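You operate a simulated robot arm through the tools that you are given. There is no shell and no other tool. Be economical: measure what you need, move in short steps, check, and stop when the job is done.

You run a simulated two-armed robot. Do the job below in one go: nothing can be reset, and whatever is moved stays where it is left.

JOB
On the top of the crate table, fold the blue cloth in half.

The check looks at the end state, three seconds after you hand in, the way a careful person would. Anything else that was tipped, shoved, dropped, spilled or broken makes it a failure. Flat cloth is picked up by pressing the open fingertips on it (5 to 10 N) and closing them slowly along it; thin cloth reads only 2 to 8 mm in the jaws.

ROBOT AND FRAMES
Two 7-joint arms with two-finger parallel grippers on one trunk, on a base that drives. Base frame: it is fixed to the floor where the robot stands at the start and does not move with it; the origin is under the middle of the robot, x ahead of it, y to its left, z up. Readings come in mm, rad, newtons and seconds.
The left shoulder is at the start at [70, 134, 1151], the right one opposite. Places, roughly: top of the crate table [900, -100, 900]. Payload 1.57 kg a hand.
Tool frame (each hand has its own): the origin (TCP) lies between the finger pads and is the grasp point; the fingertips stand 30 mm ahead of it; z points along the fingers, y is the line along which they close. Largest opening 80 mm; finger width 17, thickness 12; the body of the gripper, 40 by 82 mm, starts 80 mm behind the TCP.
Orientation is that of the tool frame in the base frame, as [roll, pitch, yaw] about the fixed x, y, z axes, in that order (R = Rz(yaw) Ry(pitch) Rx(roll)). With the fingers straight down and closing along the base's y, the tool's x points along the base's -x, its y along +y and its z along -z.

CONTROLS
- The arms move only by the tool arm_command. It takes "left_motion", "right_motion" or both (then of equal length, played together; a hand with none holds still); each is one flat list of numbers, 7 for each row, row after row: the shift along the tool's x, y, z in cm, then the turn, a rotation vector about the tool's x, y, z in rad, then the gripper command, from -1 (shut) to 1 (fully open), values between in proportion. In form: [x, y, z, ax, ay, az, hand, x, y, z, ax, ay, az, hand, ...]. A call has 1 to 8 rows; each row shifts and turns the commanded pose from where the row before left it, along the tool's axes as they then stand. Rows are played at 5 a second. More than 50 mm and 0.15 rad between two rows, or a gripper value outside its range, and nothing of the call is played. Where a pose cannot be reached the arm comes as near as it can. A force on the tool above 40 N (or 10 N above the force at the start of the call, whichever is more), or a blocked arm, ends the call early, and 0.2 s more pass. Each finger travels about 153 mm/s and halts on what it meets, pressing with about 37 N; the grip force reading is that of the motor and also rises with nothing between the fingers. The clock runs only during rows and for 0.2 s after the last one: add rows that do not move to give the fingers time. It gives the time, the measured TCP pose, the force on the tool (base axes), the opening and the grip force at its end, in the units of the frame above (readings bear some noise).
- Cameras (640 x 400 px; columns grow to the right, rows downward): "scene" is now at [119.4, -5.6, 1360.9]; the picture's right is [-0.03, -1.00, 0.00], its down [-0.77, 0.02, -0.63] and it looks along [0.63, -0.02, -0.77] (base axes); focal length 242 px, centre (320, 200). "left" rides on the left gripper at [72, 7, -122] in its tool frame; the picture's right is [-0.09, 1.00, 0.00], its down [-0.84, -0.08, -0.54] and it looks along [-0.54, -0.05, 0.84] (tool axes); focal length 238 px, centre (320, 200). "right" rides on the right gripper at [72, -7, -122] in its tool frame; the picture's right is [0.09, 1.00, 0.00], its down [-0.84, 0.08, -0.54] and it looks along [-0.54, 0.05, 0.84] (tool axes); focal length 238 px, centre (320, 200). There is no depth. A picture from a camera that has moved, and an enlarged one, comes with that camera's place and axes in the base frame and with its lens. The place of the scene camera against the robot may be out by one fixed shift of up to 12 mm in any direction.
- snapshot(camera): a new picture of that camera. The clock stands still meanwhile.
- raise_lower(by): slides the trunk up (or, below 0, down) by that many mm; the arms and the scene camera ride with it, the base frame stays. It gives what a move gives, with no picture.
- steer(legs): drives the robot by 1 to 6 legs, each [ahead, left, turn to the left] in mm, mm and rad, along the robot's own axes; the way and the turn of a leg run together, so that a leg with both is an arc; at most 1500 mm and 3.142 rad a leg. The arms and the cameras ride along, it lands a little off, and it stops where it bumps. It gives what a move gives.
- aim_head(pan, tilt): turns the head with the scene camera to pan (to the left, within 1.501 rad either way) and tilt (down, from -0.506 to 1.204), counted from straight ahead of the robot. It gives what a move gives.
- zoom(camera, box): a new picture of the part [left, top, right, bottom] of that camera's present view, enlarged. The clock stands still meanwhile.
- sign_off(): hands the job in; it is judged then, once.

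Go step by step. Nothing tells you exact positions but the pictures and the camera data: compare them with the known pose of the tool, close in by small moves and look again before you grip or let go. The budget is 120 turns and 100 pictures, counting those below and the enlarged ones. Unless the task says otherwise, let go and move clear before handing in, and close with one line.

The tools are called after ">>>" as a command line: name --argument value ..., lists and objects as JSON in quotes. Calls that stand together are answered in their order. arm_command: Moves the arms, as the interface text tells. Its arguments: {"type":"object","properties":{"left_motion":{"type":"array","items":{"type":"number"}},"right_motion":{"type":"array","items":{"type":"number"}}},"required":[]} The other tools are called the same way: raise_lower (by) slides the trunk up or down; steer (legs) drives the base; aim_head (pan, tilt) turns the head that bears the scene camera; snapshot (camera) takes a picture; zoom (camera, box) takes an enlarged picture of a part of a camera's view; sign_off () hands the job in.

At the start:

```text
time_s: 0.0
left_tool_pos: [464.3, 175.5, 1086.3]
left_tool_rot: [-3.141, 0.001, -3.14]
left_contact_force: [0.7, 0.4, 0.1]
left_gripper_width: 80.0
left_grip_force: 0.0
right_tool_pos: [446.6, -207.4, 1086.6]
right_tool_rot: [-3.139, -0.001, 3.141]
right_contact_force: [-0.6, -0.7, -0.2]
right_gripper_width: 80.0
right_grip_force: 0.0
trunk travel left (down, up): [-725.0, 215.0]
robot x, y, heading: [0.1, -2.0, -0.003]
head pan, tilt: [-0.03, 0.885]
```

scene: 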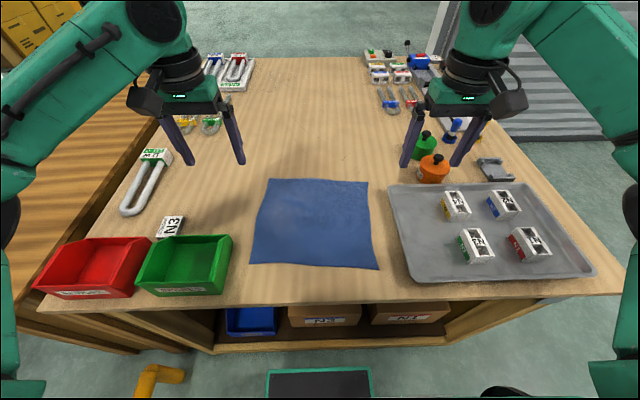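
right: 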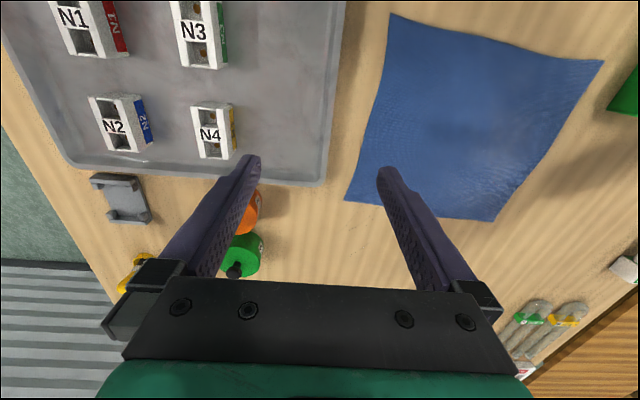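
left: 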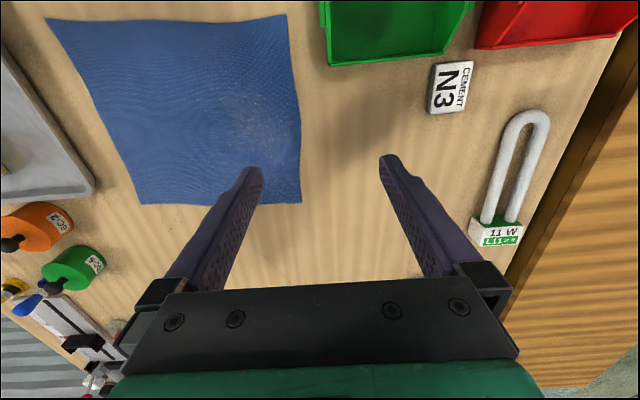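

I see the blue cloth flat on the table. Comparing the two wrist views, its surface works out at about z=865, with far corners near (614,128) and (592,-151) and near corners near (357,146) and (336,-135). I'll first turn both hands so they close across the far edge.

>>> arm_command --left_motion '[0, 0, 0, 0, 0, 0.1495, 0, 0, 0, 0, 0, 0, 0.1495, 0, 0, 0, 0, 0, 0, 0.1495, 0, 0, 0, 0, 0, 0, 0.1495, 0, 0, 0, 0, 0, 0, 0.1495, 0, 0, 0, 0, 0, 0, 0.1495, 0, 0, 0, 0, 0, 0, 0.1495, 0, 0, 0, 0, 0, 0, 0.1495, 0]' --right_motion '[0, 0, 0, 0, 0, -0.136, 0, 0, 0, 0, 0, 0, -0.136, 0, 0, 0, 0, 0, 0, -0.136, 0, 0, 0, 0, 0, 0, -0.136, 0, 0, 0, 0, 0, 0, -0.136, 0, 0, 0, 0, 0, 0, -0.136, 0, 0, 0, 0, 0, 0, -0.136, 0, 0, 0, 0, 0, 0, -0.136, 0]'

```text
time_s: 1.8
left_tool_pos: [463.2, 176.0, 1085.7]
left_tool_rot: [-3.141, 0.002, 1.943]
left_contact_force: [0.8, 0.2, 0.2]
left_gripper_width: 40.0
left_grip_force: 0.0
right_tool_pos: [328.7, -99.7, 1076.0]
right_tool_rot: [-3.138, -0.001, -2.056]
right_contact_force: [0.1, -0.8, 0.0]
right_gripper_width: 39.9
right_grip_force: 0.1
right hand out of reach, approached as far as the arm can: row 4, 5, 6, 7, 8
trunk travel left (down, up): [-725.0, 215.0]
robot x, y, heading: [-2.4, 1.1, 0.004]
head pan, tilt: [-0.03, 0.885]
```

The left hand turned well, but the right hand hit a reach limit turning that way. I'll turn the right hand the other way while the left goes to a hover over the far-left corner.

>>> arm_command --left_motion '[0, 0, 0, 0, 0, 0.149, 0, 0, 0, 0, 0, 0, 0.149, 0, 0, 0, 0, 0, 0, 0.149, 0, -1.14, 2.81, 2.1, 0, 0, 0, 0, -1.14, 2.81, 2.1, 0, 0, 0, 0, -1.14, 2.81, 2.1, 0, 0, 0, 0, -1.14, 2.81, 2.1, 0, 0, 0, 0, -1.14, 2.81, 2.1, 0, 0, 0, 0]' --right_motion '[0, 0, 0, 0, 0, 0.149, 0, 0, 0, 0, 0, 0, 0.149, 0, 0, 0, 0, 0, 0, 0.149, 0, 0, 0, 0, 0, 0, 0.149, 0, 0, 0, 0, 0, 0, 0.149, 0, 0, 0, 0, 0, 0, 0.149, 0, 0, 0, 0, 0, 0, 0.149, 0, 0, 0, 0, 0, 0, 0.149, 0]'

```text
time_s: 3.6
left_tool_pos: [600.1, 106.9, 979.6]
left_tool_rot: [-3.14, -0.003, 1.495]
left_contact_force: [0.9, -0.2, -1.0]
left_gripper_width: 39.9
left_grip_force: 0.1
right_tool_pos: [331.3, -103.5, 1075.8]
right_tool_rot: [3.139, -0.003, 3.033]
right_contact_force: [0.9, 0.1, 0.6]
right_gripper_width: 39.9
right_grip_force: 0.1
trunk travel left (down, up): [-725.0, 215.0]
robot x, y, heading: [0.0, 3.3, -0.003]
head pan, tilt: [-0.03, 0.885]
```

The left hand is where I wanted it. The right hand continues turning.

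>>> arm_command --right_motion '[-4, 0, 0, 0, 0, 0, 0, -4, 0, 0, 0, 0, 0.14, 0, -4, 0, 0, 0, 0, 0.14, 0, 0, 0, 0, 0, 0, 0.14, 0, 0, 0, 0, 0, 0, 0.14, 0, 0, 0, 0, 0, 0, 0.14, 0, 0, 0, 0, 0, 0, 0.14, 0, 0, 0, 0, 0, 0, 0.14, 0]'

```text
time_s: 5.4
left_tool_pos: [599.3, 108.3, 980.0]
left_tool_rot: [-3.14, 0.0, 1.5]
left_contact_force: [-0.2, 0.0, 0.5]
left_gripper_width: 39.9
left_grip_force: 0.0
right_tool_pos: [448.6, -118.8, 1075.3]
right_tool_rot: [3.141, -0.001, 2.055]
right_contact_force: [0.2, 0.0, -0.2]
right_gripper_width: 40.1
right_grip_force: 0.1
trunk travel left (down, up): [-725.0, 215.0]
robot x, y, heading: [1.0, -1.3, -0.004]
head pan, tilt: [-0.03, 0.885]
```

>>> arm_command --right_motion '[0, 0, 0, 0, 0, 0.14, 0, 0, 0, 0, 0, 0, 0.14, 0, 0, 0, 0, 0, 0, 0.14, 0, 0, 0, 0, 0, 0, 0.14, 0, 0, 3.3, 2.4, 0, 0, 0, 0, 0, 3.3, 2.4, 0, 0, 0, 0, 0, 3.3, 2.4, 0, 0, 0, 0, 0, 3.3, 2.4, 0, 0, 0, 0]'

>>> snapshot --camera "scene"

>>> snapshot --camera "left"

>>> snapshot --camera "right"

```text
time_s: 7.2
left_tool_pos: [599.7, 109.8, 979.4]
left_tool_rot: [-3.14, 0.002, 1.5]
left_contact_force: [-0.4, 0.3, -0.2]
left_gripper_width: 40.2
left_grip_force: 0.0
right_tool_pos: [581.9, -124.3, 978.4]
right_tool_rot: [-3.141, 0.003, 1.499]
right_contact_force: [-0.3, 0.1, -0.1]
right_gripper_width: 40.0
right_grip_force: 0.1
trunk travel left (down, up): [-725.0, 215.0]
robot x, y, heading: [0.6, -2.9, 0.004]
head pan, tilt: [-0.03, 0.885]
```

```text
96 pictures are left
camera scene: at [121.2, -4.5, 1360.8], right [-0.03, -1.0, 0.0], down [-0.77, 0.02, -0.63], along [0.63, -0.02, -0.77], focal length 242 px, centre (320, 200)
```

scene: 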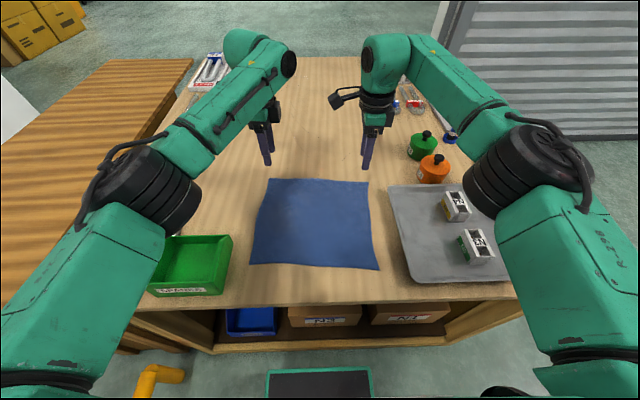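

```text
95 pictures are left
camera left: at [612.6, 181.2, 1102.6], right [0.99, -0.16, 0.0], down [-0.14, -0.83, 0.54], along [-0.09, -0.54, -0.84], focal length 238 px, centre (320, 200)
```

left: 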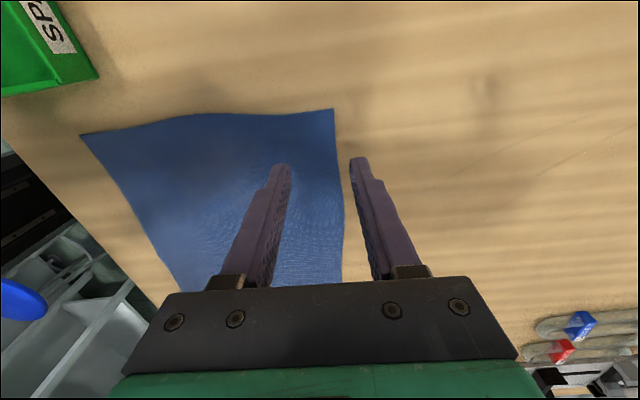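

```text
94 pictures are left
camera right: at [580.9, -54.0, 1100.6], right [1.0, 0.02, 0.0], down [0.02, -0.84, 0.54], along [0.01, -0.54, -0.84], focal length 238 px, centre (320, 200)
```

right: 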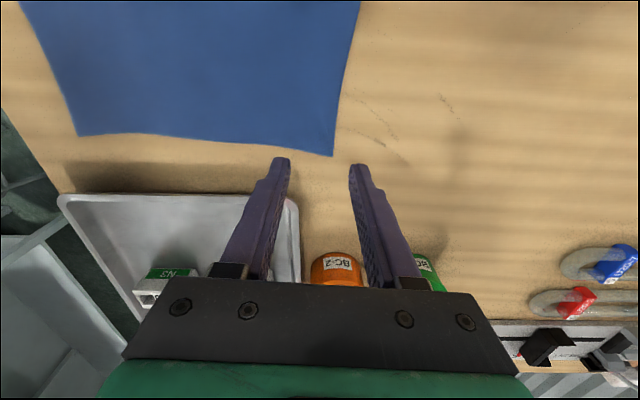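

Both hands now hover over the far edge, and the wrist views confirm the corners at about FL (616,128) and FR (595,-150). I'll lower to just above the cloth with the edge between the jaws.

>>> arm_command --left_motion '[-0.13, 0.7, 2.5, 0, 0, 0, -0.25, 0, 0, 2.5, 0, 0, 0, -0.25, 0, 0, 1.9, 0, 0, 0, -0.25]' --right_motion '[-0.52, 0.7, 2.5, 0, 0, 0, -0.25, 0, 0, 2.5, 0, 0, 0, -0.25, 0, 0, 1.9, 0, 0, 0, -0.25]'

>>> snapshot --camera "left"

>>> snapshot --camera "right"

```text
time_s: 8.0
left_tool_pos: [606.1, 107.4, 912.1]
left_tool_rot: [3.141, 0.0, 1.5]
left_contact_force: [-0.1, 0.2, 0.0]
left_gripper_width: 30.0
left_grip_force: 0.0
right_tool_pos: [587.4, -134.5, 909.9]
right_tool_rot: [3.141, 0.0, 1.497]
right_contact_force: [-0.1, 0.0, -0.8]
right_gripper_width: 30.2
right_grip_force: 0.1
trunk travel left (down, up): [-725.0, 215.0]
robot x, y, heading: [-2.0, 0.2, 0.003]
head pan, tilt: [-0.03, 0.885]
```

```text
93 pictures are left
camera left: at [617.7, 177.8, 1035.3], right [0.99, -0.16, 0.0], down [-0.14, -0.83, 0.54], along [-0.09, -0.53, -0.84], focal length 238 px, centre (320, 200)
```

left: 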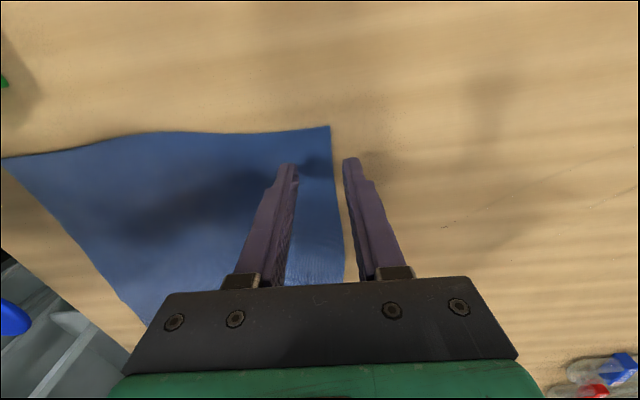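

```text
92 pictures are left
camera right: at [586.9, -63.1, 1032.4], right [1.0, 0.02, 0.0], down [0.02, -0.84, 0.54], along [0.01, -0.54, -0.84], focal length 238 px, centre (320, 200)
```

right: 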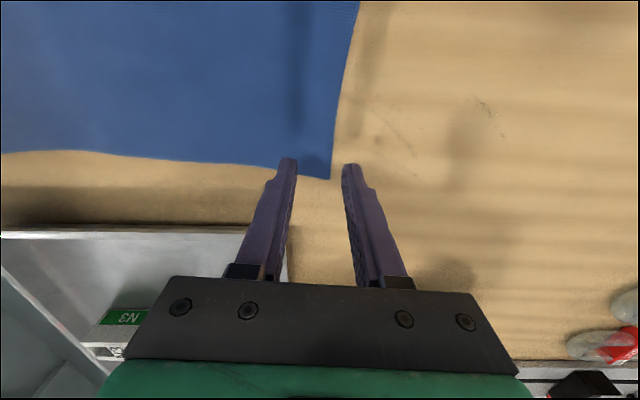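

Good alignment on both hands. Now I'll lower in small steps to touch the surface.

>>> arm_command --left_motion '[0, 0, 0.8, 0, 0, 0, -0.25, 0, 0, 0.3, 0, 0, 0, -0.25, 0, 0, 0.3, 0, 0, 0, -0.25, 0, 0, 0, 0, 0, 0, -0.25]' --right_motion '[0.4, 0, 0.8, 0, 0, 0, -0.25, 0, 0, 0.3, 0, 0, 0, -0.25, 0, 0, 0.2, 0, 0, 0, -0.25, 0, 0, 0, 0, 0, 0, -0.25]'

```text
time_s: 9.0
left_tool_pos: [606.4, 106.4, 898.1]
left_tool_rot: [3.141, 0.0, 1.5]
left_contact_force: [-0.3, 0.0, 0.5]
left_gripper_width: 29.9
left_grip_force: 0.0
right_tool_pos: [587.9, -131.8, 897.3]
right_tool_rot: [3.141, 0.001, 1.497]
right_contact_force: [0.1, 0.8, -0.3]
right_gripper_width: 30.1
right_grip_force: 0.1
trunk travel left (down, up): [-725.0, 215.0]
robot x, y, heading: [-1.6, -1.5, 0.003]
head pan, tilt: [-0.03, 0.885]
```

>>> arm_command --left_motion '[0, 0, 0.15, 0, 0, 0, -0.25, 0, 0, 0.15, 0, 0, 0, -0.25, 0, 0, 0, 0, 0, 0, -0.25]' --right_motion '[0, 0, 0.15, 0, 0, 0, -0.25, 0, 0, 0.1, 0, 0, 0, -0.25, 0, 0, 0, 0, 0, 0, -0.25]'

```text
time_s: 9.8
left_tool_pos: [606.4, 106.2, 895.6]
left_tool_rot: [-3.142, 0.0, 1.499]
left_contact_force: [-1.3, -0.7, 0.0]
left_gripper_width: 30.0
left_grip_force: 0.2
right_tool_pos: [587.7, -130.5, 896.0]
right_tool_rot: [3.141, 0.001, 1.498]
right_contact_force: [-0.2, -0.5, -0.4]
right_gripper_width: 29.9
right_grip_force: 0.1
trunk travel left (down, up): [-725.0, 215.0]
robot x, y, heading: [-0.6, 1.6, 0.002]
head pan, tilt: [-0.03, 0.885]
```

No contact yet; I'll keep lowering slowly.

>>> arm_command --left_motion '[0, 0, 0.15, 0, 0, 0, -0.25, 0, 0, 0.15, 0, 0, 0, -0.25, 0, 0, 0, 0, 0, 0, -0.25]' --right_motion '[0, 0, 0.15, 0, 0, 0, -0.25, 0, 0, 0.15, 0, 0, 0, -0.25, 0, 0, 0, 0, 0, 0, -0.25]'

>>> snapshot --camera "left"

```text
time_s: 10.6
left_tool_pos: [607.4, 106.9, 892.7]
left_tool_rot: [-3.141, 0.0, 1.501]
left_contact_force: [1.0, 0.3, -0.2]
left_gripper_width: 29.9
left_grip_force: 0.1
right_tool_pos: [588.1, -131.2, 892.0]
right_tool_rot: [-3.142, -0.001, 1.496]
right_contact_force: [0.1, -0.3, 0.2]
right_gripper_width: 30.2
right_grip_force: 0.0
trunk travel left (down, up): [-725.0, 215.0]
robot x, y, heading: [-1.5, -2.7, -0.001]
head pan, tilt: [-0.03, 0.885]
```

```text
91 pictures are left
camera left: at [617.8, 178.4, 1015.3], right [0.99, -0.16, 0.0], down [-0.14, -0.83, 0.54], along [-0.09, -0.54, -0.84], focal length 238 px, centre (320, 200)
```

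left: 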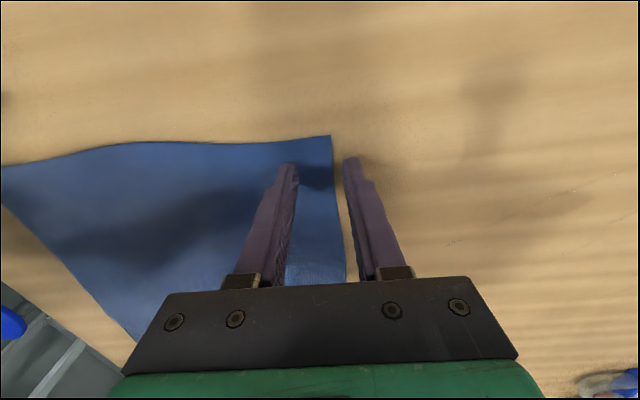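

>>> arm_command --left_motion '[0, 0, 0.15, 0, 0, 0, -0.25, 0, 0, 0.15, 0, 0, 0, -0.25, 0, 0, 0.1, 0, 0, 0, -0.25, 0, 0, 0, 0, 0, 0, -0.25]' --right_motion '[0, 0, 0.15, 0, 0, 0, -0.25, 0, 0, 0.15, 0, 0, 0, -0.25, 0, 0, 0.1, 0, 0, 0, -0.25, 0, 0, 0, 0, 0, 0, -0.25]'

```text
time_s: 11.6
left_tool_pos: [604.7, 107.1, 890.6]
left_tool_rot: [3.137, 0.0, 1.498]
left_contact_force: [3.4, 2.1, 15.6]
left_gripper_width: 27.3
left_grip_force: 0.1
right_tool_pos: [584.3, -130.5, 891.1]
right_tool_rot: [3.137, -0.002, 1.498]
right_contact_force: [3.0, -0.1, 10.1]
right_gripper_width: 27.5
right_grip_force: 0.0
trunk travel left (down, up): [-725.0, 215.0]
robot x, y, heading: [0.2, 2.6, 0.002]
head pan, tilt: [-0.03, 0.885]
```

Both hands are touching with about 10–15 N. I'll ease the left slightly and close slowly.

>>> arm_command --left_motion '[0, 0, -0.08, 0, 0, 0, -0.35, 0, 0, 0, 0, 0, 0, -0.45, 0, 0, 0, 0, 0, 0, -0.55, 0, 0, 0, 0, 0, 0, -0.65, 0, 0, 0, 0, 0, 0, -0.75, 0, 0, 0, 0, 0, 0, -0.85, 0, 0, 0, 0, 0, 0, -0.95, 0, 0, 0, 0, 0, 0, -1]' --right_motion '[0, 0, -0.03, 0, 0, 0, -0.35, 0, 0, 0, 0, 0, 0, -0.45, 0, 0, 0, 0, 0, 0, -0.55, 0, 0, 0, 0, 0, 0, -0.65, 0, 0, 0, 0, 0, 0, -0.75, 0, 0, 0, 0, 0, 0, -0.85, 0, 0, 0, 0, 0, 0, -0.95, 0, 0, 0, 0, 0, 0, -1]'

>>> snapshot --camera "left"

>>> snapshot --camera "right"

```text
time_s: 13.4
left_tool_pos: [603.3, 105.4, 890.2]
left_tool_rot: [3.138, -0.001, 1.499]
left_contact_force: [1.0, -1.1, 11.6]
left_gripper_width: 2.2
left_grip_force: 23.9
right_tool_pos: [583.7, -130.3, 890.8]
right_tool_rot: [3.137, 0.0, 1.497]
right_contact_force: [-1.4, 0.5, 10.3]
right_gripper_width: 2.5
right_grip_force: 24.0
trunk travel left (down, up): [-725.0, 215.0]
robot x, y, heading: [2.7, 1.5, 0.003]
head pan, tilt: [-0.03, 0.885]
```

```text
90 pictures are left
camera left: at [614.3, 177.4, 1014.0], right [0.99, -0.16, 0.0], down [-0.14, -0.83, 0.54], along [-0.09, -0.54, -0.84], focal length 238 px, centre (320, 200)
```

left: 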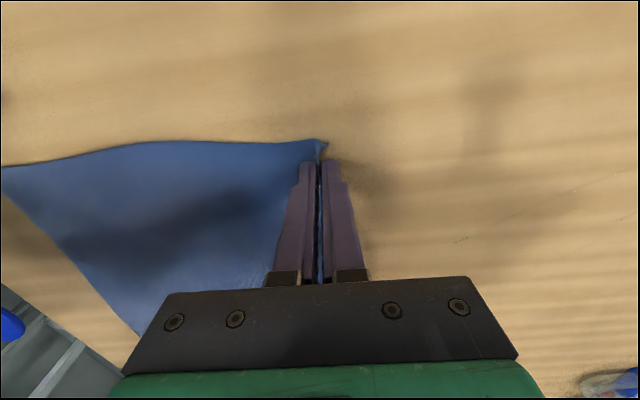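

```text
89 pictures are left
camera right: at [583.3, -60.0, 1013.6], right [1.0, 0.02, 0.0], down [0.01, -0.84, 0.54], along [0.01, -0.54, -0.84], focal length 238 px, centre (320, 200)
```

right: 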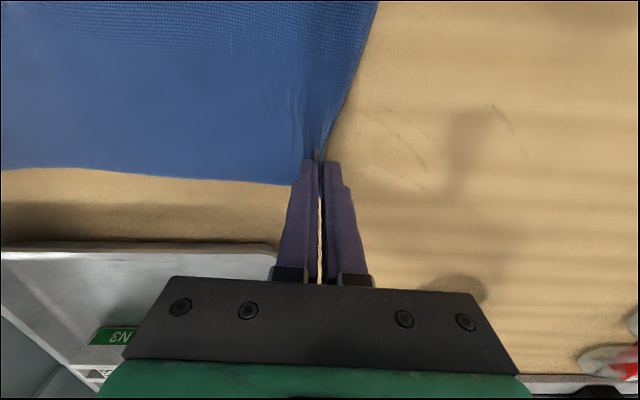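

Both jaws hold the far edge (2.2 and 2.5 mm of cloth). I'll lift and carry it toward me along an arc, the first half up to about 100 mm high.

>>> arm_command --left_motion '[0, -0.24, -1.95, 0, 0, 0, -1, 0, -0.71, -1.88, 0, 0, 0, -1, 0, -1.16, -1.73, 0, 0, 0, -1, 0, -1.55, -1.51, 0, 0, 0, -1, 0, -1.89, -1.24, 0, 0, 0, -1, 0, -2.16, -0.93, 0, 0, 0, -1, 0, -2.35, -0.57, 0, 0, 0, -1, 0, -2.44, -0.19, 0, 0, 0, -1]' --right_motion '[0, -0.24, -1.95, 0, 0, 0, -1, 0, -0.71, -1.88, 0, 0, 0, -1, 0, -1.16, -1.73, 0, 0, 0, -1, 0, -1.55, -1.51, 0, 0, 0, -1, 0, -1.89, -1.24, 0, 0, 0, -1, 0, -2.16, -0.93, 0, 0, 0, -1, 0, -2.35, -0.57, 0, 0, 0, -1, 0, -2.44, -0.19, 0, 0, 0, -1]'

>>> snapshot --camera "scene"

>>> snapshot --camera "left"

>>> snapshot --camera "right"

```text
time_s: 15.2
left_tool_pos: [481.2, 115.2, 991.5]
left_tool_rot: [3.14, 0.0, 1.499]
left_contact_force: [-0.2, 0.4, -0.1]
left_gripper_width: 2.5
left_grip_force: 23.6
right_tool_pos: [462.2, -121.3, 990.4]
right_tool_rot: [3.14, -0.001, 1.497]
right_contact_force: [-0.7, -0.7, -0.6]
right_gripper_width: 2.1
right_grip_force: 23.9
trunk travel left (down, up): [-725.0, 215.0]
robot x, y, heading: [0.9, 2.2, 0.001]
head pan, tilt: [-0.03, 0.885]
```

```text
88 pictures are left
camera scene: at [117.6, -5.3, 1361.1], right [-0.03, -1.0, 0.0], down [-0.77, 0.02, -0.63], along [0.63, -0.02, -0.77], focal length 242 px, centre (320, 200)
```

scene: 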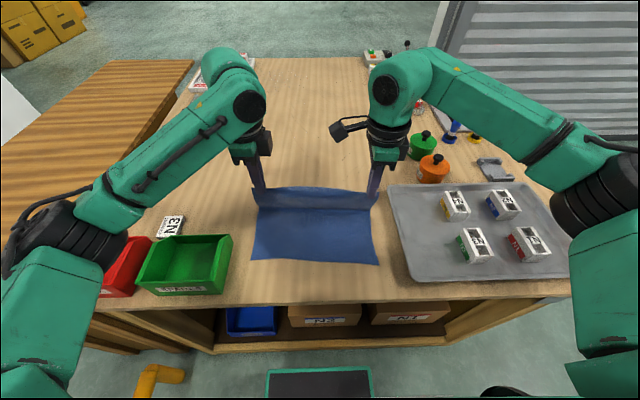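

```text
87 pictures are left
camera left: at [491.6, 186.8, 1113.5], right [0.99, -0.16, 0.0], down [-0.14, -0.83, 0.54], along [-0.09, -0.54, -0.84], focal length 238 px, centre (320, 200)
```

left: 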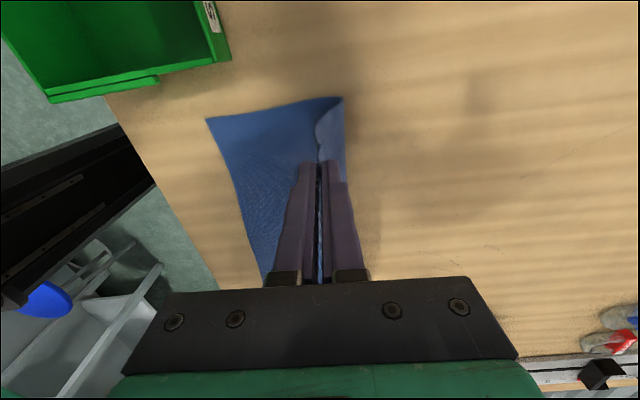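

```text
86 pictures are left
camera right: at [461.6, -50.2, 1112.5], right [1.0, 0.02, 0.0], down [0.01, -0.84, 0.54], along [0.01, -0.54, -0.84], focal length 238 px, centre (320, 200)
```

right: 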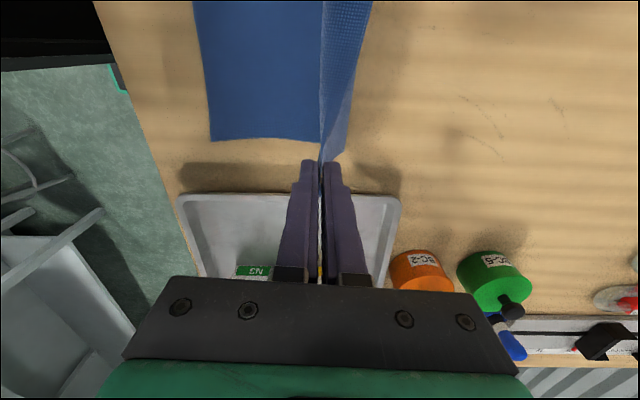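

The lift went well, the near edge stayed put, and the cloth is held straight. Next comes the second half of the arc, tilting the fingers so the edge lands outward.

>>> arm_command --left_motion '[0, -2.42, 0.18, -0.0625, 0, 0, -1, 0, -2.36, 0.39, -0.0625, 0, 0, -1, 0, -2.24, 0.59, -0.0625, 0, 0, -1, 0, -2.06, 0.8, -0.0625, 0, 0, -1, 0, -1.84, 1.0, -0.0625, 0, 0, -1, 0, -1.59, 1.2, -0.0625, 0, 0, -1, 0, -1.31, 1.39, -0.0625, 0, 0, -1, 0, 0, 0, 0, 0, 0, -1]' --right_motion '[0, -2.42, 0.18, -0.0625, 0, 0, -1, 0, -2.36, 0.39, -0.0625, 0, 0, -1, 0, -2.24, 0.59, -0.0625, 0, 0, -1, 0, -2.06, 0.8, -0.0625, 0, 0, -1, 0, -1.84, 1.0, -0.0625, 0, 0, -1, 0, -1.59, 1.2, -0.0625, 0, 0, -1, 0, -1.31, 1.39, -0.0625, 0, 0, -1, 0, 0, 0, 0, 0, 0, -1]'

>>> snapshot --camera "scene"

>>> snapshot --camera "left"

>>> snapshot --camera "right"

```text
time_s: 17.0
left_tool_pos: [382.8, 121.7, 913.4]
left_tool_rot: [2.705, -0.001, 1.498]
left_contact_force: [0.7, -0.3, -0.4]
left_gripper_width: 2.2
left_grip_force: 23.8
left hand out of reach, approached as far as the arm can: row 5, 6
right_tool_pos: [343.0, -112.3, 914.5]
right_tool_rot: [2.705, 0.001, 1.496]
right_contact_force: [-0.4, -0.2, 0.2]
right_gripper_width: 2.3
right_grip_force: 24.2
trunk travel left (down, up): [-725.0, 215.0]
robot x, y, heading: [-0.2, -2.2, 0.002]
head pan, tilt: [-0.03, 0.885]
```

```text
85 pictures are left
camera scene: at [120.6, -5.2, 1360.8], right [-0.03, -1.0, 0.0], down [-0.77, 0.02, -0.63], along [0.63, -0.02, -0.77], focal length 242 px, centre (320, 200)
```

scene: 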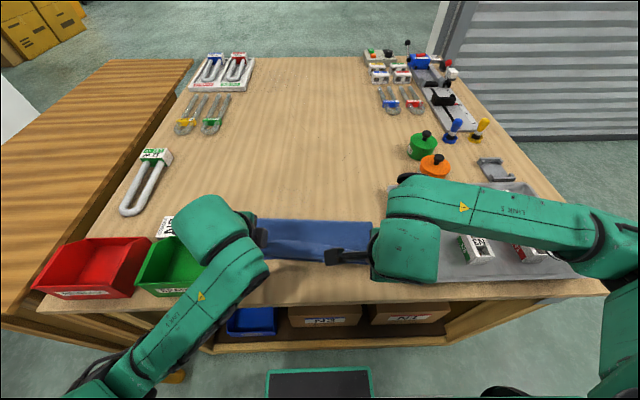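

```text
84 pictures are left
camera left: at [340.8, 195.9, 1028.3], right [0.89, -0.16, 0.42], down [-0.36, -0.81, 0.46], along [0.27, -0.56, -0.78], focal length 238 px, centre (320, 200)
```

left: 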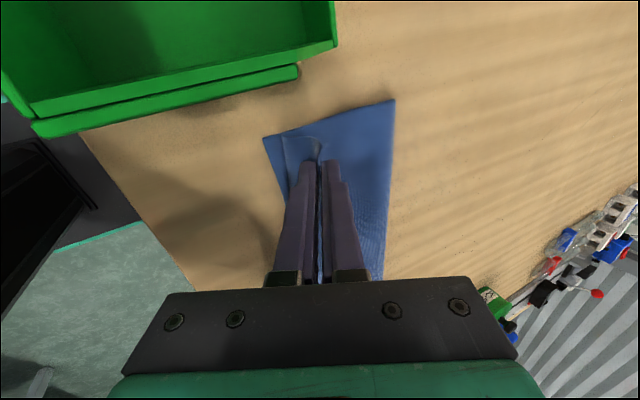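

```text
83 pictures are left
camera right: at [292.1, -37.0, 1021.9], right [0.91, 0.02, 0.42], down [-0.22, -0.82, 0.52], along [0.36, -0.57, -0.74], focal length 238 px, centre (320, 200)
```

right: 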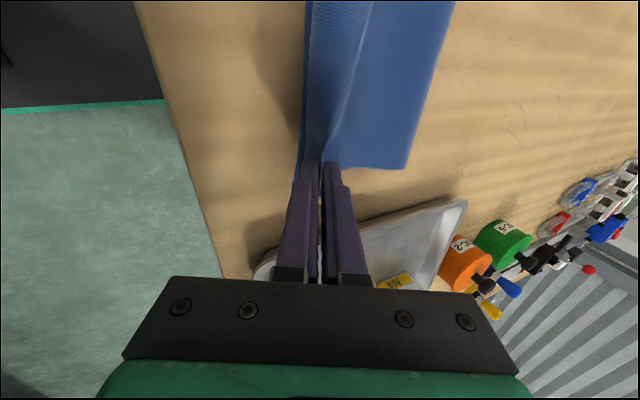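

The right hand is on target, but the left stopped about 20 mm short because it ran out of reach while tilted. I'll reduce its tilt and bring it the rest of the way.

>>> arm_command --left_motion '[0, -0.57, -0.27, 0.07, 0, 0, -1, 0, -0.59, -0.23, 0.07, 0, 0, -1, 0, -0.6, -0.19, 0.06, 0, 0, -1, 0, 0, 0, 0, 0, 0, -1]'

```text
time_s: 18.0
left_tool_pos: [365.6, 120.4, 913.1]
left_tool_rot: [2.907, 0.0, 1.501]
left_contact_force: [-0.1, -0.2, -1.0]
left_gripper_width: 2.2
left_grip_force: 23.3
left hand out of reach, approached as far as the arm can: row 1
right_tool_pos: [342.6, -112.8, 915.1]
right_tool_rot: [2.704, 0.0, 1.498]
right_contact_force: [-0.5, -0.4, -1.1]
right_gripper_width: 2.3
right_grip_force: 23.6
trunk travel left (down, up): [-725.0, 215.0]
robot x, y, heading: [-1.3, 3.5, 0.0]
head pan, tilt: [-0.03, 0.885]
```

>>> snapshot --camera "left"

>>> zoom --camera "right" --box '[220, 0, 460, 220]'

```text
82 pictures are left
camera left: at [348.2, 194.2, 1034.3], right [0.96, -0.16, 0.23], down [-0.26, -0.82, 0.51], along [0.11, -0.55, -0.83], focal length 238 px, centre (320, 200)
```

left: 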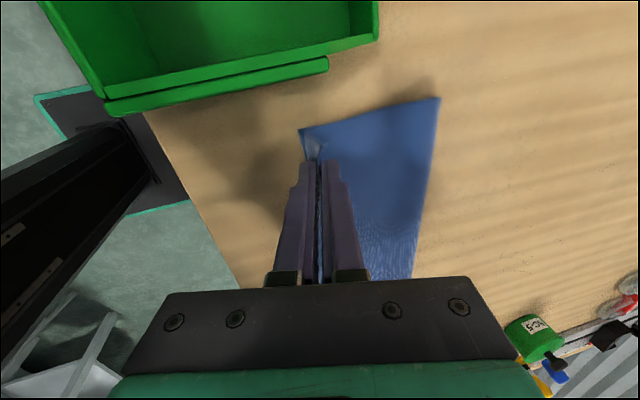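

```text
1.82 times, centred on (340, 110) of right
camera zoom: at [291.3, -37.2, 1022.4], right [0.91, 0.03, 0.42], down [-0.22, -0.82, 0.52], along [0.36, -0.57, -0.74], focal length 433 px, centre (284, 364)
```

zoom: 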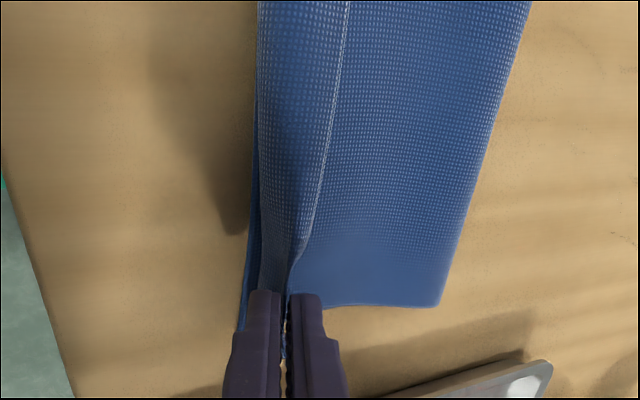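

Both edges line up with the near edge of the cloth. I'll lower them the last 16 mm.

>>> arm_command --left_motion '[0, -0.16, 0.51, 0, 0, 0, -1, 0, -0.16, 0.51, 0, 0, 0, -1, 0, -0.15, 0.5, 0, 0, 0, -1, 0, 0, 0, 0, 0, 0, -1]' --right_motion '[0, -0.29, 0.45, 0, 0, 0, -1, 0, -0.29, 0.45, 0, 0, 0, -1, 0, -0.28, 0.45, 0, 0, 0, -1, 0, 0, 0, 0, 0, 0, -1]'

>>> snapshot --camera "left"

>>> snapshot --camera "right"

```text
time_s: 19.0
left_tool_pos: [362.2, 121.4, 897.3]
left_tool_rot: [2.904, -0.001, 1.501]
left_contact_force: [-1.0, 0.7, 0.2]
left_gripper_width: 2.3
left_grip_force: 23.6
right_tool_pos: [339.5, -111.9, 897.7]
right_tool_rot: [2.704, -0.001, 1.496]
right_contact_force: [0.4, 0.1, 0.8]
right_gripper_width: 2.2
right_grip_force: 23.9
trunk travel left (down, up): [-725.0, 215.0]
robot x, y, heading: [-0.7, -2.5, -0.001]
head pan, tilt: [-0.03, 0.885]
```

```text
80 pictures are left
camera left: at [345.2, 194.0, 1018.5], right [0.96, -0.16, 0.23], down [-0.26, -0.82, 0.51], along [0.11, -0.55, -0.83], focal length 238 px, centre (320, 200)
```

left: 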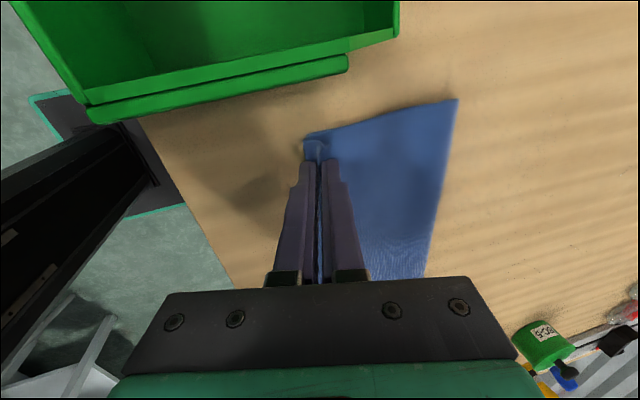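

```text
79 pictures are left
camera right: at [288.2, -37.1, 1005.4], right [0.91, 0.02, 0.42], down [-0.22, -0.82, 0.52], along [0.36, -0.57, -0.74], focal length 238 px, centre (320, 200)
```

right: 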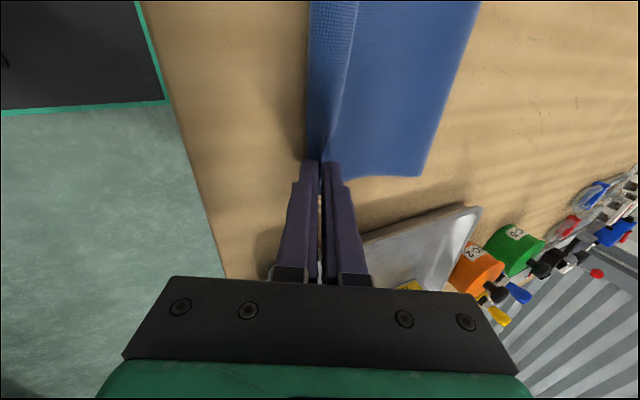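

The edge is about at the surface. I'll open gently, then back the fingers out along their own axis.

>>> arm_command --left_motion '[0, 0, 0.1, 0, 0, 0, -0.92, 0, 0, 0, 0, 0, 0, -0.84, 0, 0, 0, 0, 0, 0, -0.76, 0, 0, 0, 0, 0, 0, -0.7, 0, 0, -0.5, 0, 0, 0, -0.7, 0, 0, -1.5, 0, 0, 0, -0.7, 0, 0, -3, 0, 0, 0, -0.7, 0, 0, -4, 0, 0, 0, -0.7]' --right_motion '[0, 0, 0.1, 0, 0, 0, -0.92, 0, 0, 0, 0, 0, 0, -0.84, 0, 0, 0, 0, 0, 0, -0.76, 0, 0, 0, 0, 0, 0, -0.7, 0, 0, -0.5, 0, 0, 0, -0.7, 0, 0, -1.5, 0, 0, 0, -0.7, 0, 0, -3, 0, 0, 0, -0.7, 0, 0, -4, 0, 0, 0, -0.7]'

>>> snapshot --camera "left"

>>> snapshot --camera "right"

>>> snapshot --camera "scene"

```text
time_s: 20.8
left_tool_pos: [369.4, 115.4, 923.5]
left_tool_rot: [2.905, 0.004, 1.498]
left_contact_force: [-0.5, 0.2, 0.3]
left_gripper_width: 12.1
left_grip_force: 0.1
left hand out of reach, approached as far as the arm can: row 6, 7, 8
right_tool_pos: [300.8, -106.1, 973.8]
right_tool_rot: [2.71, 0.002, 1.506]
right_contact_force: [0.5, -0.2, 1.9]
right_gripper_width: 12.0
right_grip_force: 0.1
right hand out of reach, approached as far as the arm can: row 8
trunk travel left (down, up): [-725.0, 215.0]
robot x, y, heading: [-3.9, -2.9, -0.002]
head pan, tilt: [-0.03, 0.885]
```

```text
78 pictures are left
camera left: at [351.0, 188.3, 1044.3], right [0.96, -0.16, 0.23], down [-0.26, -0.82, 0.51], along [0.11, -0.55, -0.83], focal length 238 px, centre (320, 200)
```

left: 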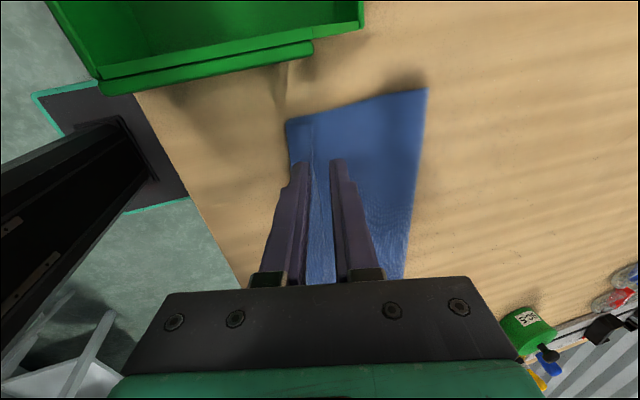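

```text
77 pictures are left
camera right: at [249.5, -30.7, 1081.1], right [0.91, 0.03, 0.42], down [-0.21, -0.82, 0.53], along [0.36, -0.57, -0.74], focal length 238 px, centre (320, 200)
```

right: 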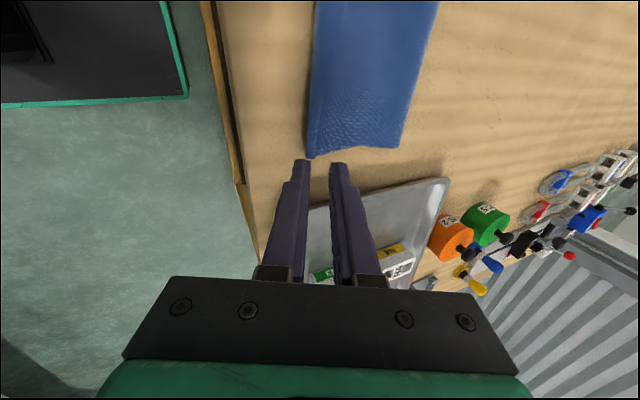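

```text
76 pictures are left
camera scene: at [118.6, -4.4, 1361.2], right [-0.03, -1.0, 0.0], down [-0.77, 0.02, -0.63], along [0.63, -0.02, -0.77], focal length 242 px, centre (320, 200)
```

scene: 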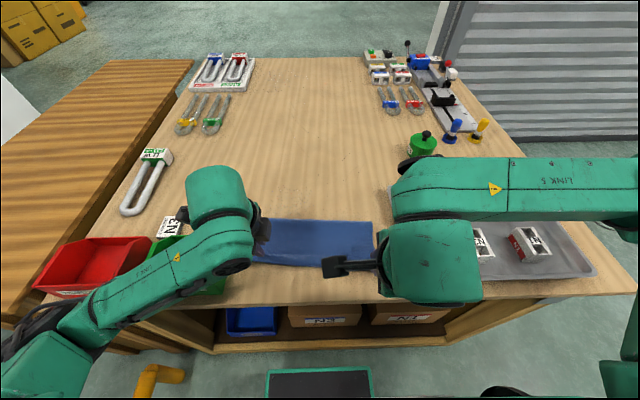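

Both hands have let go and the cloth appears folded cleanly. I'll raise the trunk to lift everything straight up and out of the way, then look.

>>> raise_lower --by 150

>>> snapshot --camera "left"

>>> snapshot --camera "right"

>>> snapshot --camera "scene"

```text
time_s: 22.6
left_tool_pos: [369.8, 113.8, 1072.3]
left_tool_rot: [2.903, 0.002, 1.5]
left_contact_force: [-0.2, 0.4, 0.2]
left_gripper_width: 12.1
left_grip_force: 0.1
right_tool_pos: [302.7, -107.1, 1123.0]
right_tool_rot: [2.704, 0.0, 1.508]
right_contact_force: [-0.8, -0.4, 0.5]
right_gripper_width: 12.0
right_grip_force: 0.0
trunk travel left (down, up): [-875.0, 65.0]
robot x, y, heading: [-0.3, 4.0, -0.001]
head pan, tilt: [-0.03, 0.885]
```

```text
75 pictures are left
camera left: at [351.6, 187.3, 1193.9], right [0.96, -0.16, 0.23], down [-0.26, -0.82, 0.51], along [0.11, -0.55, -0.83], focal length 238 px, centre (320, 200)
```

left: 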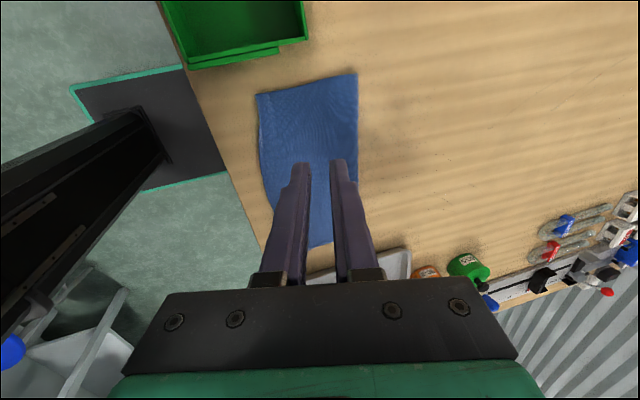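

```text
74 pictures are left
camera right: at [250.7, -31.7, 1231.7], right [0.91, 0.03, 0.42], down [-0.21, -0.82, 0.52], along [0.37, -0.56, -0.74], focal length 238 px, centre (320, 200)
```

right: 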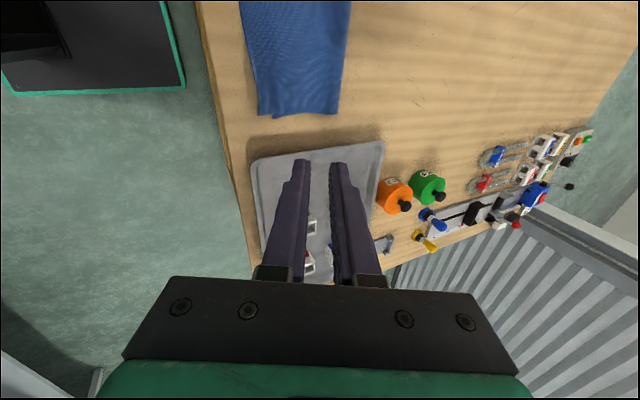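

```text
73 pictures are left
camera scene: at [119.4, -5.6, 1510.9], right [-0.03, -1.0, 0.0], down [-0.77, 0.02, -0.63], along [0.63, -0.02, -0.77], focal length 242 px, centre (320, 200)
```

scene: 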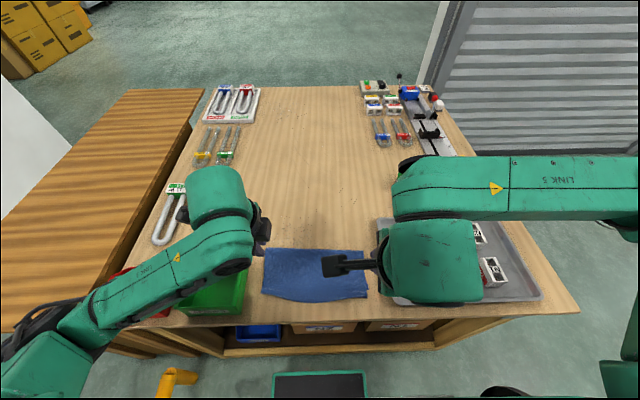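

The fold looks neat. I'll enlarge the views to check the corners and alignment.

>>> zoom --camera "left" --box '[230, 60, 390, 160]'

>>> zoom --camera "right" --box '[220, 0, 380, 130]'

>>> zoom --camera "scene" --box '[240, 230, 400, 330]'

```text
4.00 times, centred on (310, 110) of left
camera zoom: at [351.6, 187.3, 1193.9], right [0.96, -0.16, 0.23], down [-0.26, -0.82, 0.51], along [0.11, -0.55, -0.83], focal length 953 px, centre (360, 560)
```

zoom: 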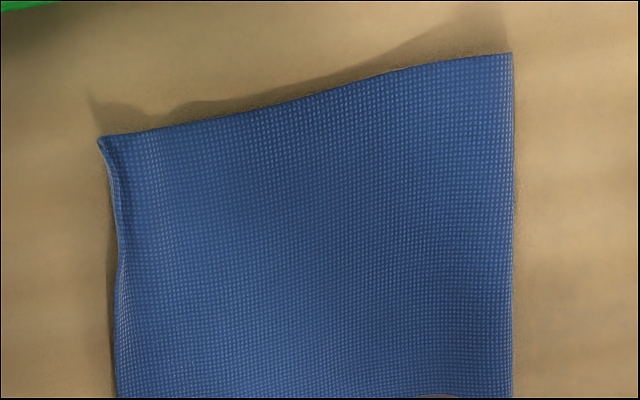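

```text
3.08 times, centred on (300, 65) of right
camera zoom: at [250.7, -31.7, 1231.7], right [0.91, 0.03, 0.42], down [-0.21, -0.82, 0.52], along [0.37, -0.56, -0.74], focal length 733 px, centre (382, 615)
```

zoom: 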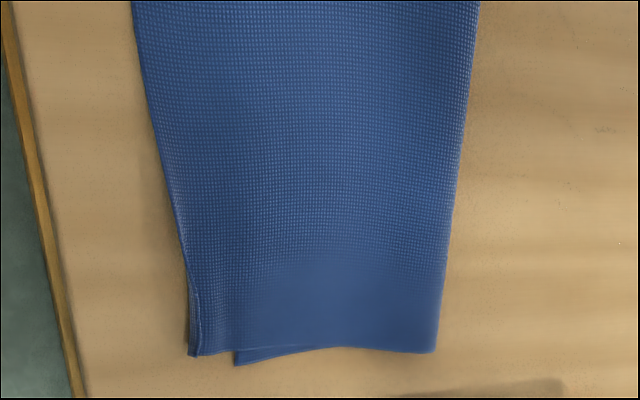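

```text
4.00 times, centred on (320, 280) of scene
camera zoom: at [119.4, -5.6, 1510.9], right [-0.03, -1.0, 0.0], down [-0.77, 0.02, -0.63], along [0.63, -0.02, -0.77], focal length 969 px, centre (320, -120)
```

zoom: 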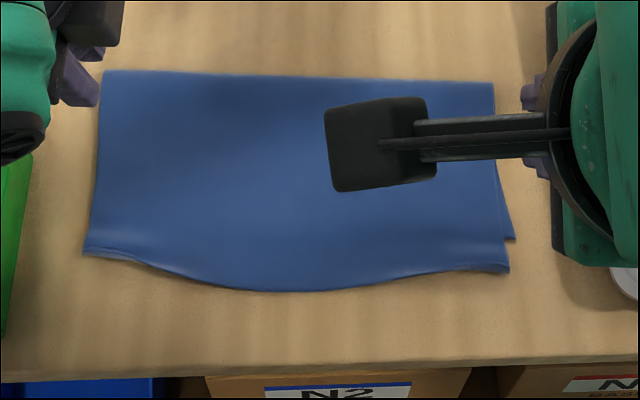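

The fold is clean, but the top layer seems to overhang the lower near edge by about 20 mm at the corners and more in the middle. I'll move the hands aside for an unobstructed look.

>>> arm_command --left_motion '[4.3, 1, 0, 0.12, 0, 0, -0.7, 4.3, 1, 0, 0.11, 0, 0, -0.7, 4.3, 1, 0, 0, 0, 0, -0.7, 4.3, 1, 0, 0, 0, 0, -0.7]' --right_motion '[-4.2, 2, 0, 0.145, 0, 0, -0.7, -4.2, 2, 0, 0.145, 0, 0, -0.7, -4.2, 2, 0, 0.145, 0, 0, -0.7, -4.2, 2, 0, 0, 0, 0, -0.7]'

>>> zoom --camera "scene" --box '[240, 230, 400, 330]'

>>> snapshot --camera "scene"

>>> snapshot --camera "left"

```text
time_s: 23.6
left_tool_pos: [419.9, 280.9, 1076.5]
left_tool_rot: [3.133, 0.002, 1.496]
left_contact_force: [0.0, -0.9, 0.4]
left_gripper_width: 12.0
left_grip_force: 0.2
right_tool_pos: [369.0, -279.6, 1142.0]
right_tool_rot: [3.139, 0.001, 1.507]
right_contact_force: [-0.4, -0.2, 0.2]
right_gripper_width: 12.1
right_grip_force: 0.0
trunk travel left (down, up): [-875.0, 65.0]
robot x, y, heading: [0.2, 2.2, 0.003]
head pan, tilt: [-0.03, 0.885]
```

```text
4.00 times, centred on (320, 280) of scene
camera zoom: at [118.4, -6.2, 1511.0], right [-0.03, -1.0, 0.0], down [-0.77, 0.02, -0.63], along [0.63, -0.02, -0.77], focal length 969 px, centre (320, -120)
```

zoom: 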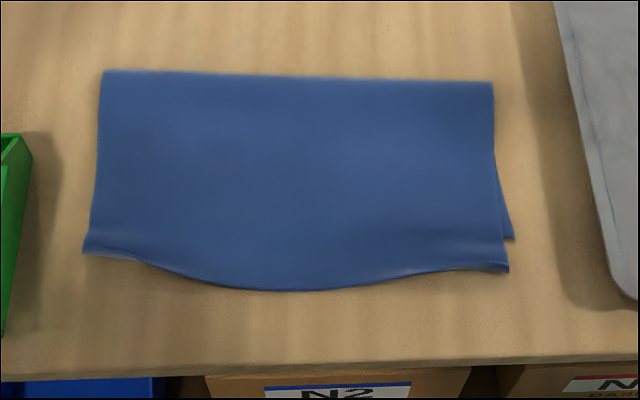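

```text
68 pictures are left
camera scene: at [118.4, -6.2, 1511.0], right [-0.03, -1.0, 0.0], down [-0.77, 0.02, -0.63], along [0.63, -0.02, -0.77], focal length 242 px, centre (320, 200)
```

scene: 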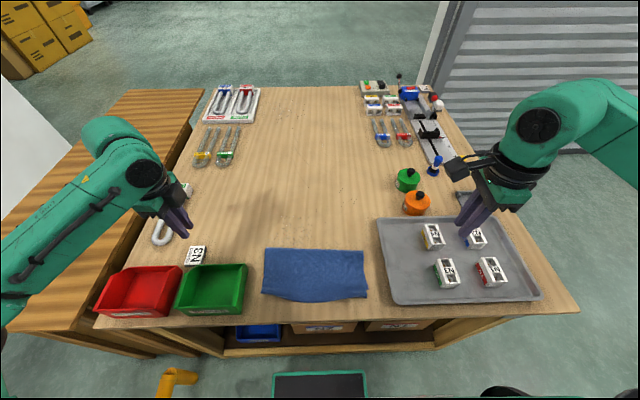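

```text
67 pictures are left
camera left: at [430.3, 352.3, 1199.3], right [0.99, -0.16, 0.01], down [-0.14, -0.83, 0.54], along [-0.08, -0.54, -0.84], focal length 238 px, centre (320, 200)
```

left: 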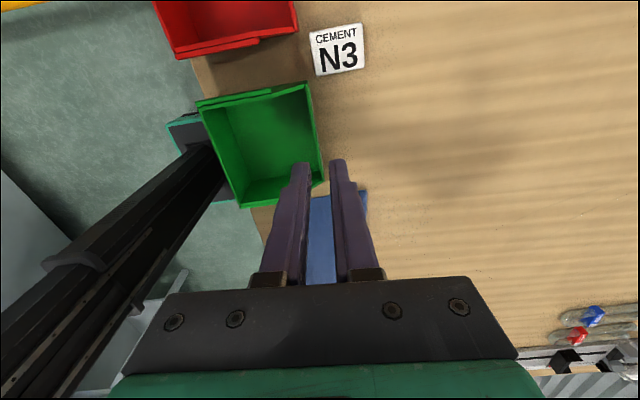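

>>> zoom --camera "scene" --box '[255, 280, 295, 305]'

>>> zoom --camera "scene" --box '[335, 280, 375, 305]'

>>> snapshot --camera "right"

```text
16.00 times, centred on (275, 292) of scene
camera zoom: at [118.4, -6.2, 1511.0], right [-0.03, -1.0, 0.0], down [-0.77, 0.02, -0.63], along [0.63, -0.02, -0.77], focal length 3874 px, centre (1040, -1280)
```

zoom: 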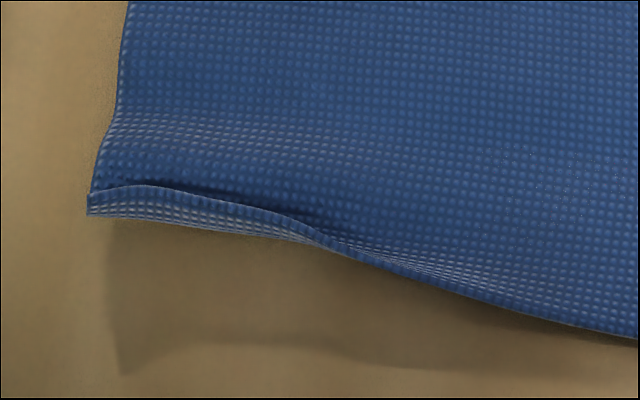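

```text
16.00 times, centred on (355, 292) of scene
camera zoom: at [118.4, -6.2, 1511.0], right [-0.03, -1.0, 0.0], down [-0.77, 0.02, -0.63], along [0.63, -0.02, -0.77], focal length 3874 px, centre (-240, -1280)
```

zoom: 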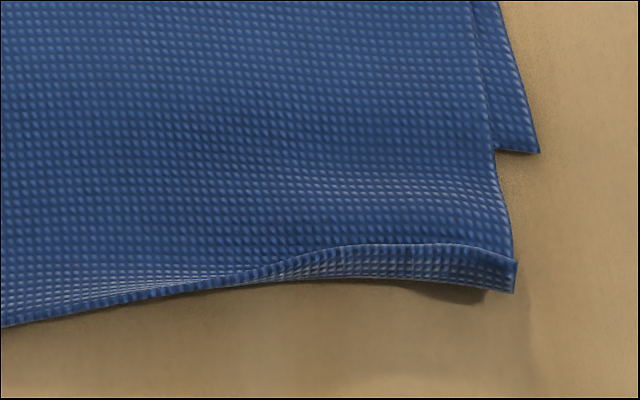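

```text
64 pictures are left
camera right: at [367.4, -208.1, 1263.0], right [1.0, 0.03, 0.0], down [0.02, -0.84, 0.54], along [0.02, -0.54, -0.84], focal length 238 px, centre (320, 200)
```

right: 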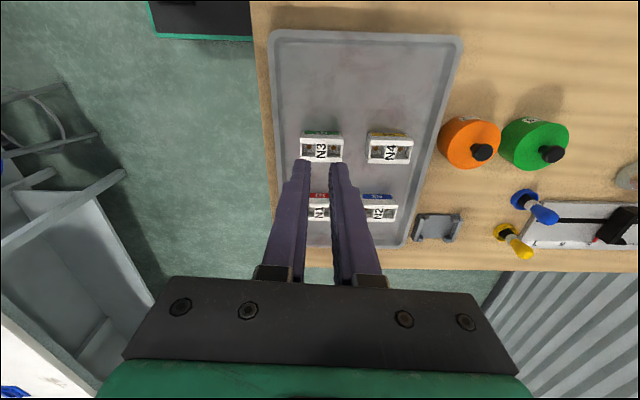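

The top layer overhangs by about 25–30 mm, with a small lip turned up where each hand gripped. I'll regrip that lip and set the edge further back, first backing the robot 80 mm so the arms have room close in.

>>> steer --legs '[[-80, 0, 0]]'

```text
time_s: 24.6
left_tool_pos: [345.6, 280.7, 1073.9]
left_tool_rot: [3.14, 0.002, 1.498]
left_contact_force: [0.3, 0.1, -0.5]
left_gripper_width: 12.2
left_grip_force: 0.1
right_tool_pos: [296.1, -277.7, 1138.5]
right_tool_rot: [-3.139, 0.001, 1.508]
right_contact_force: [0.6, -0.8, 0.3]
right_gripper_width: 11.9
right_grip_force: 0.0
trunk travel left (down, up): [-875.0, 65.0]
robot x, y, heading: [-81.3, 2.8, -0.004]
head pan, tilt: [-0.03, 0.885]
```

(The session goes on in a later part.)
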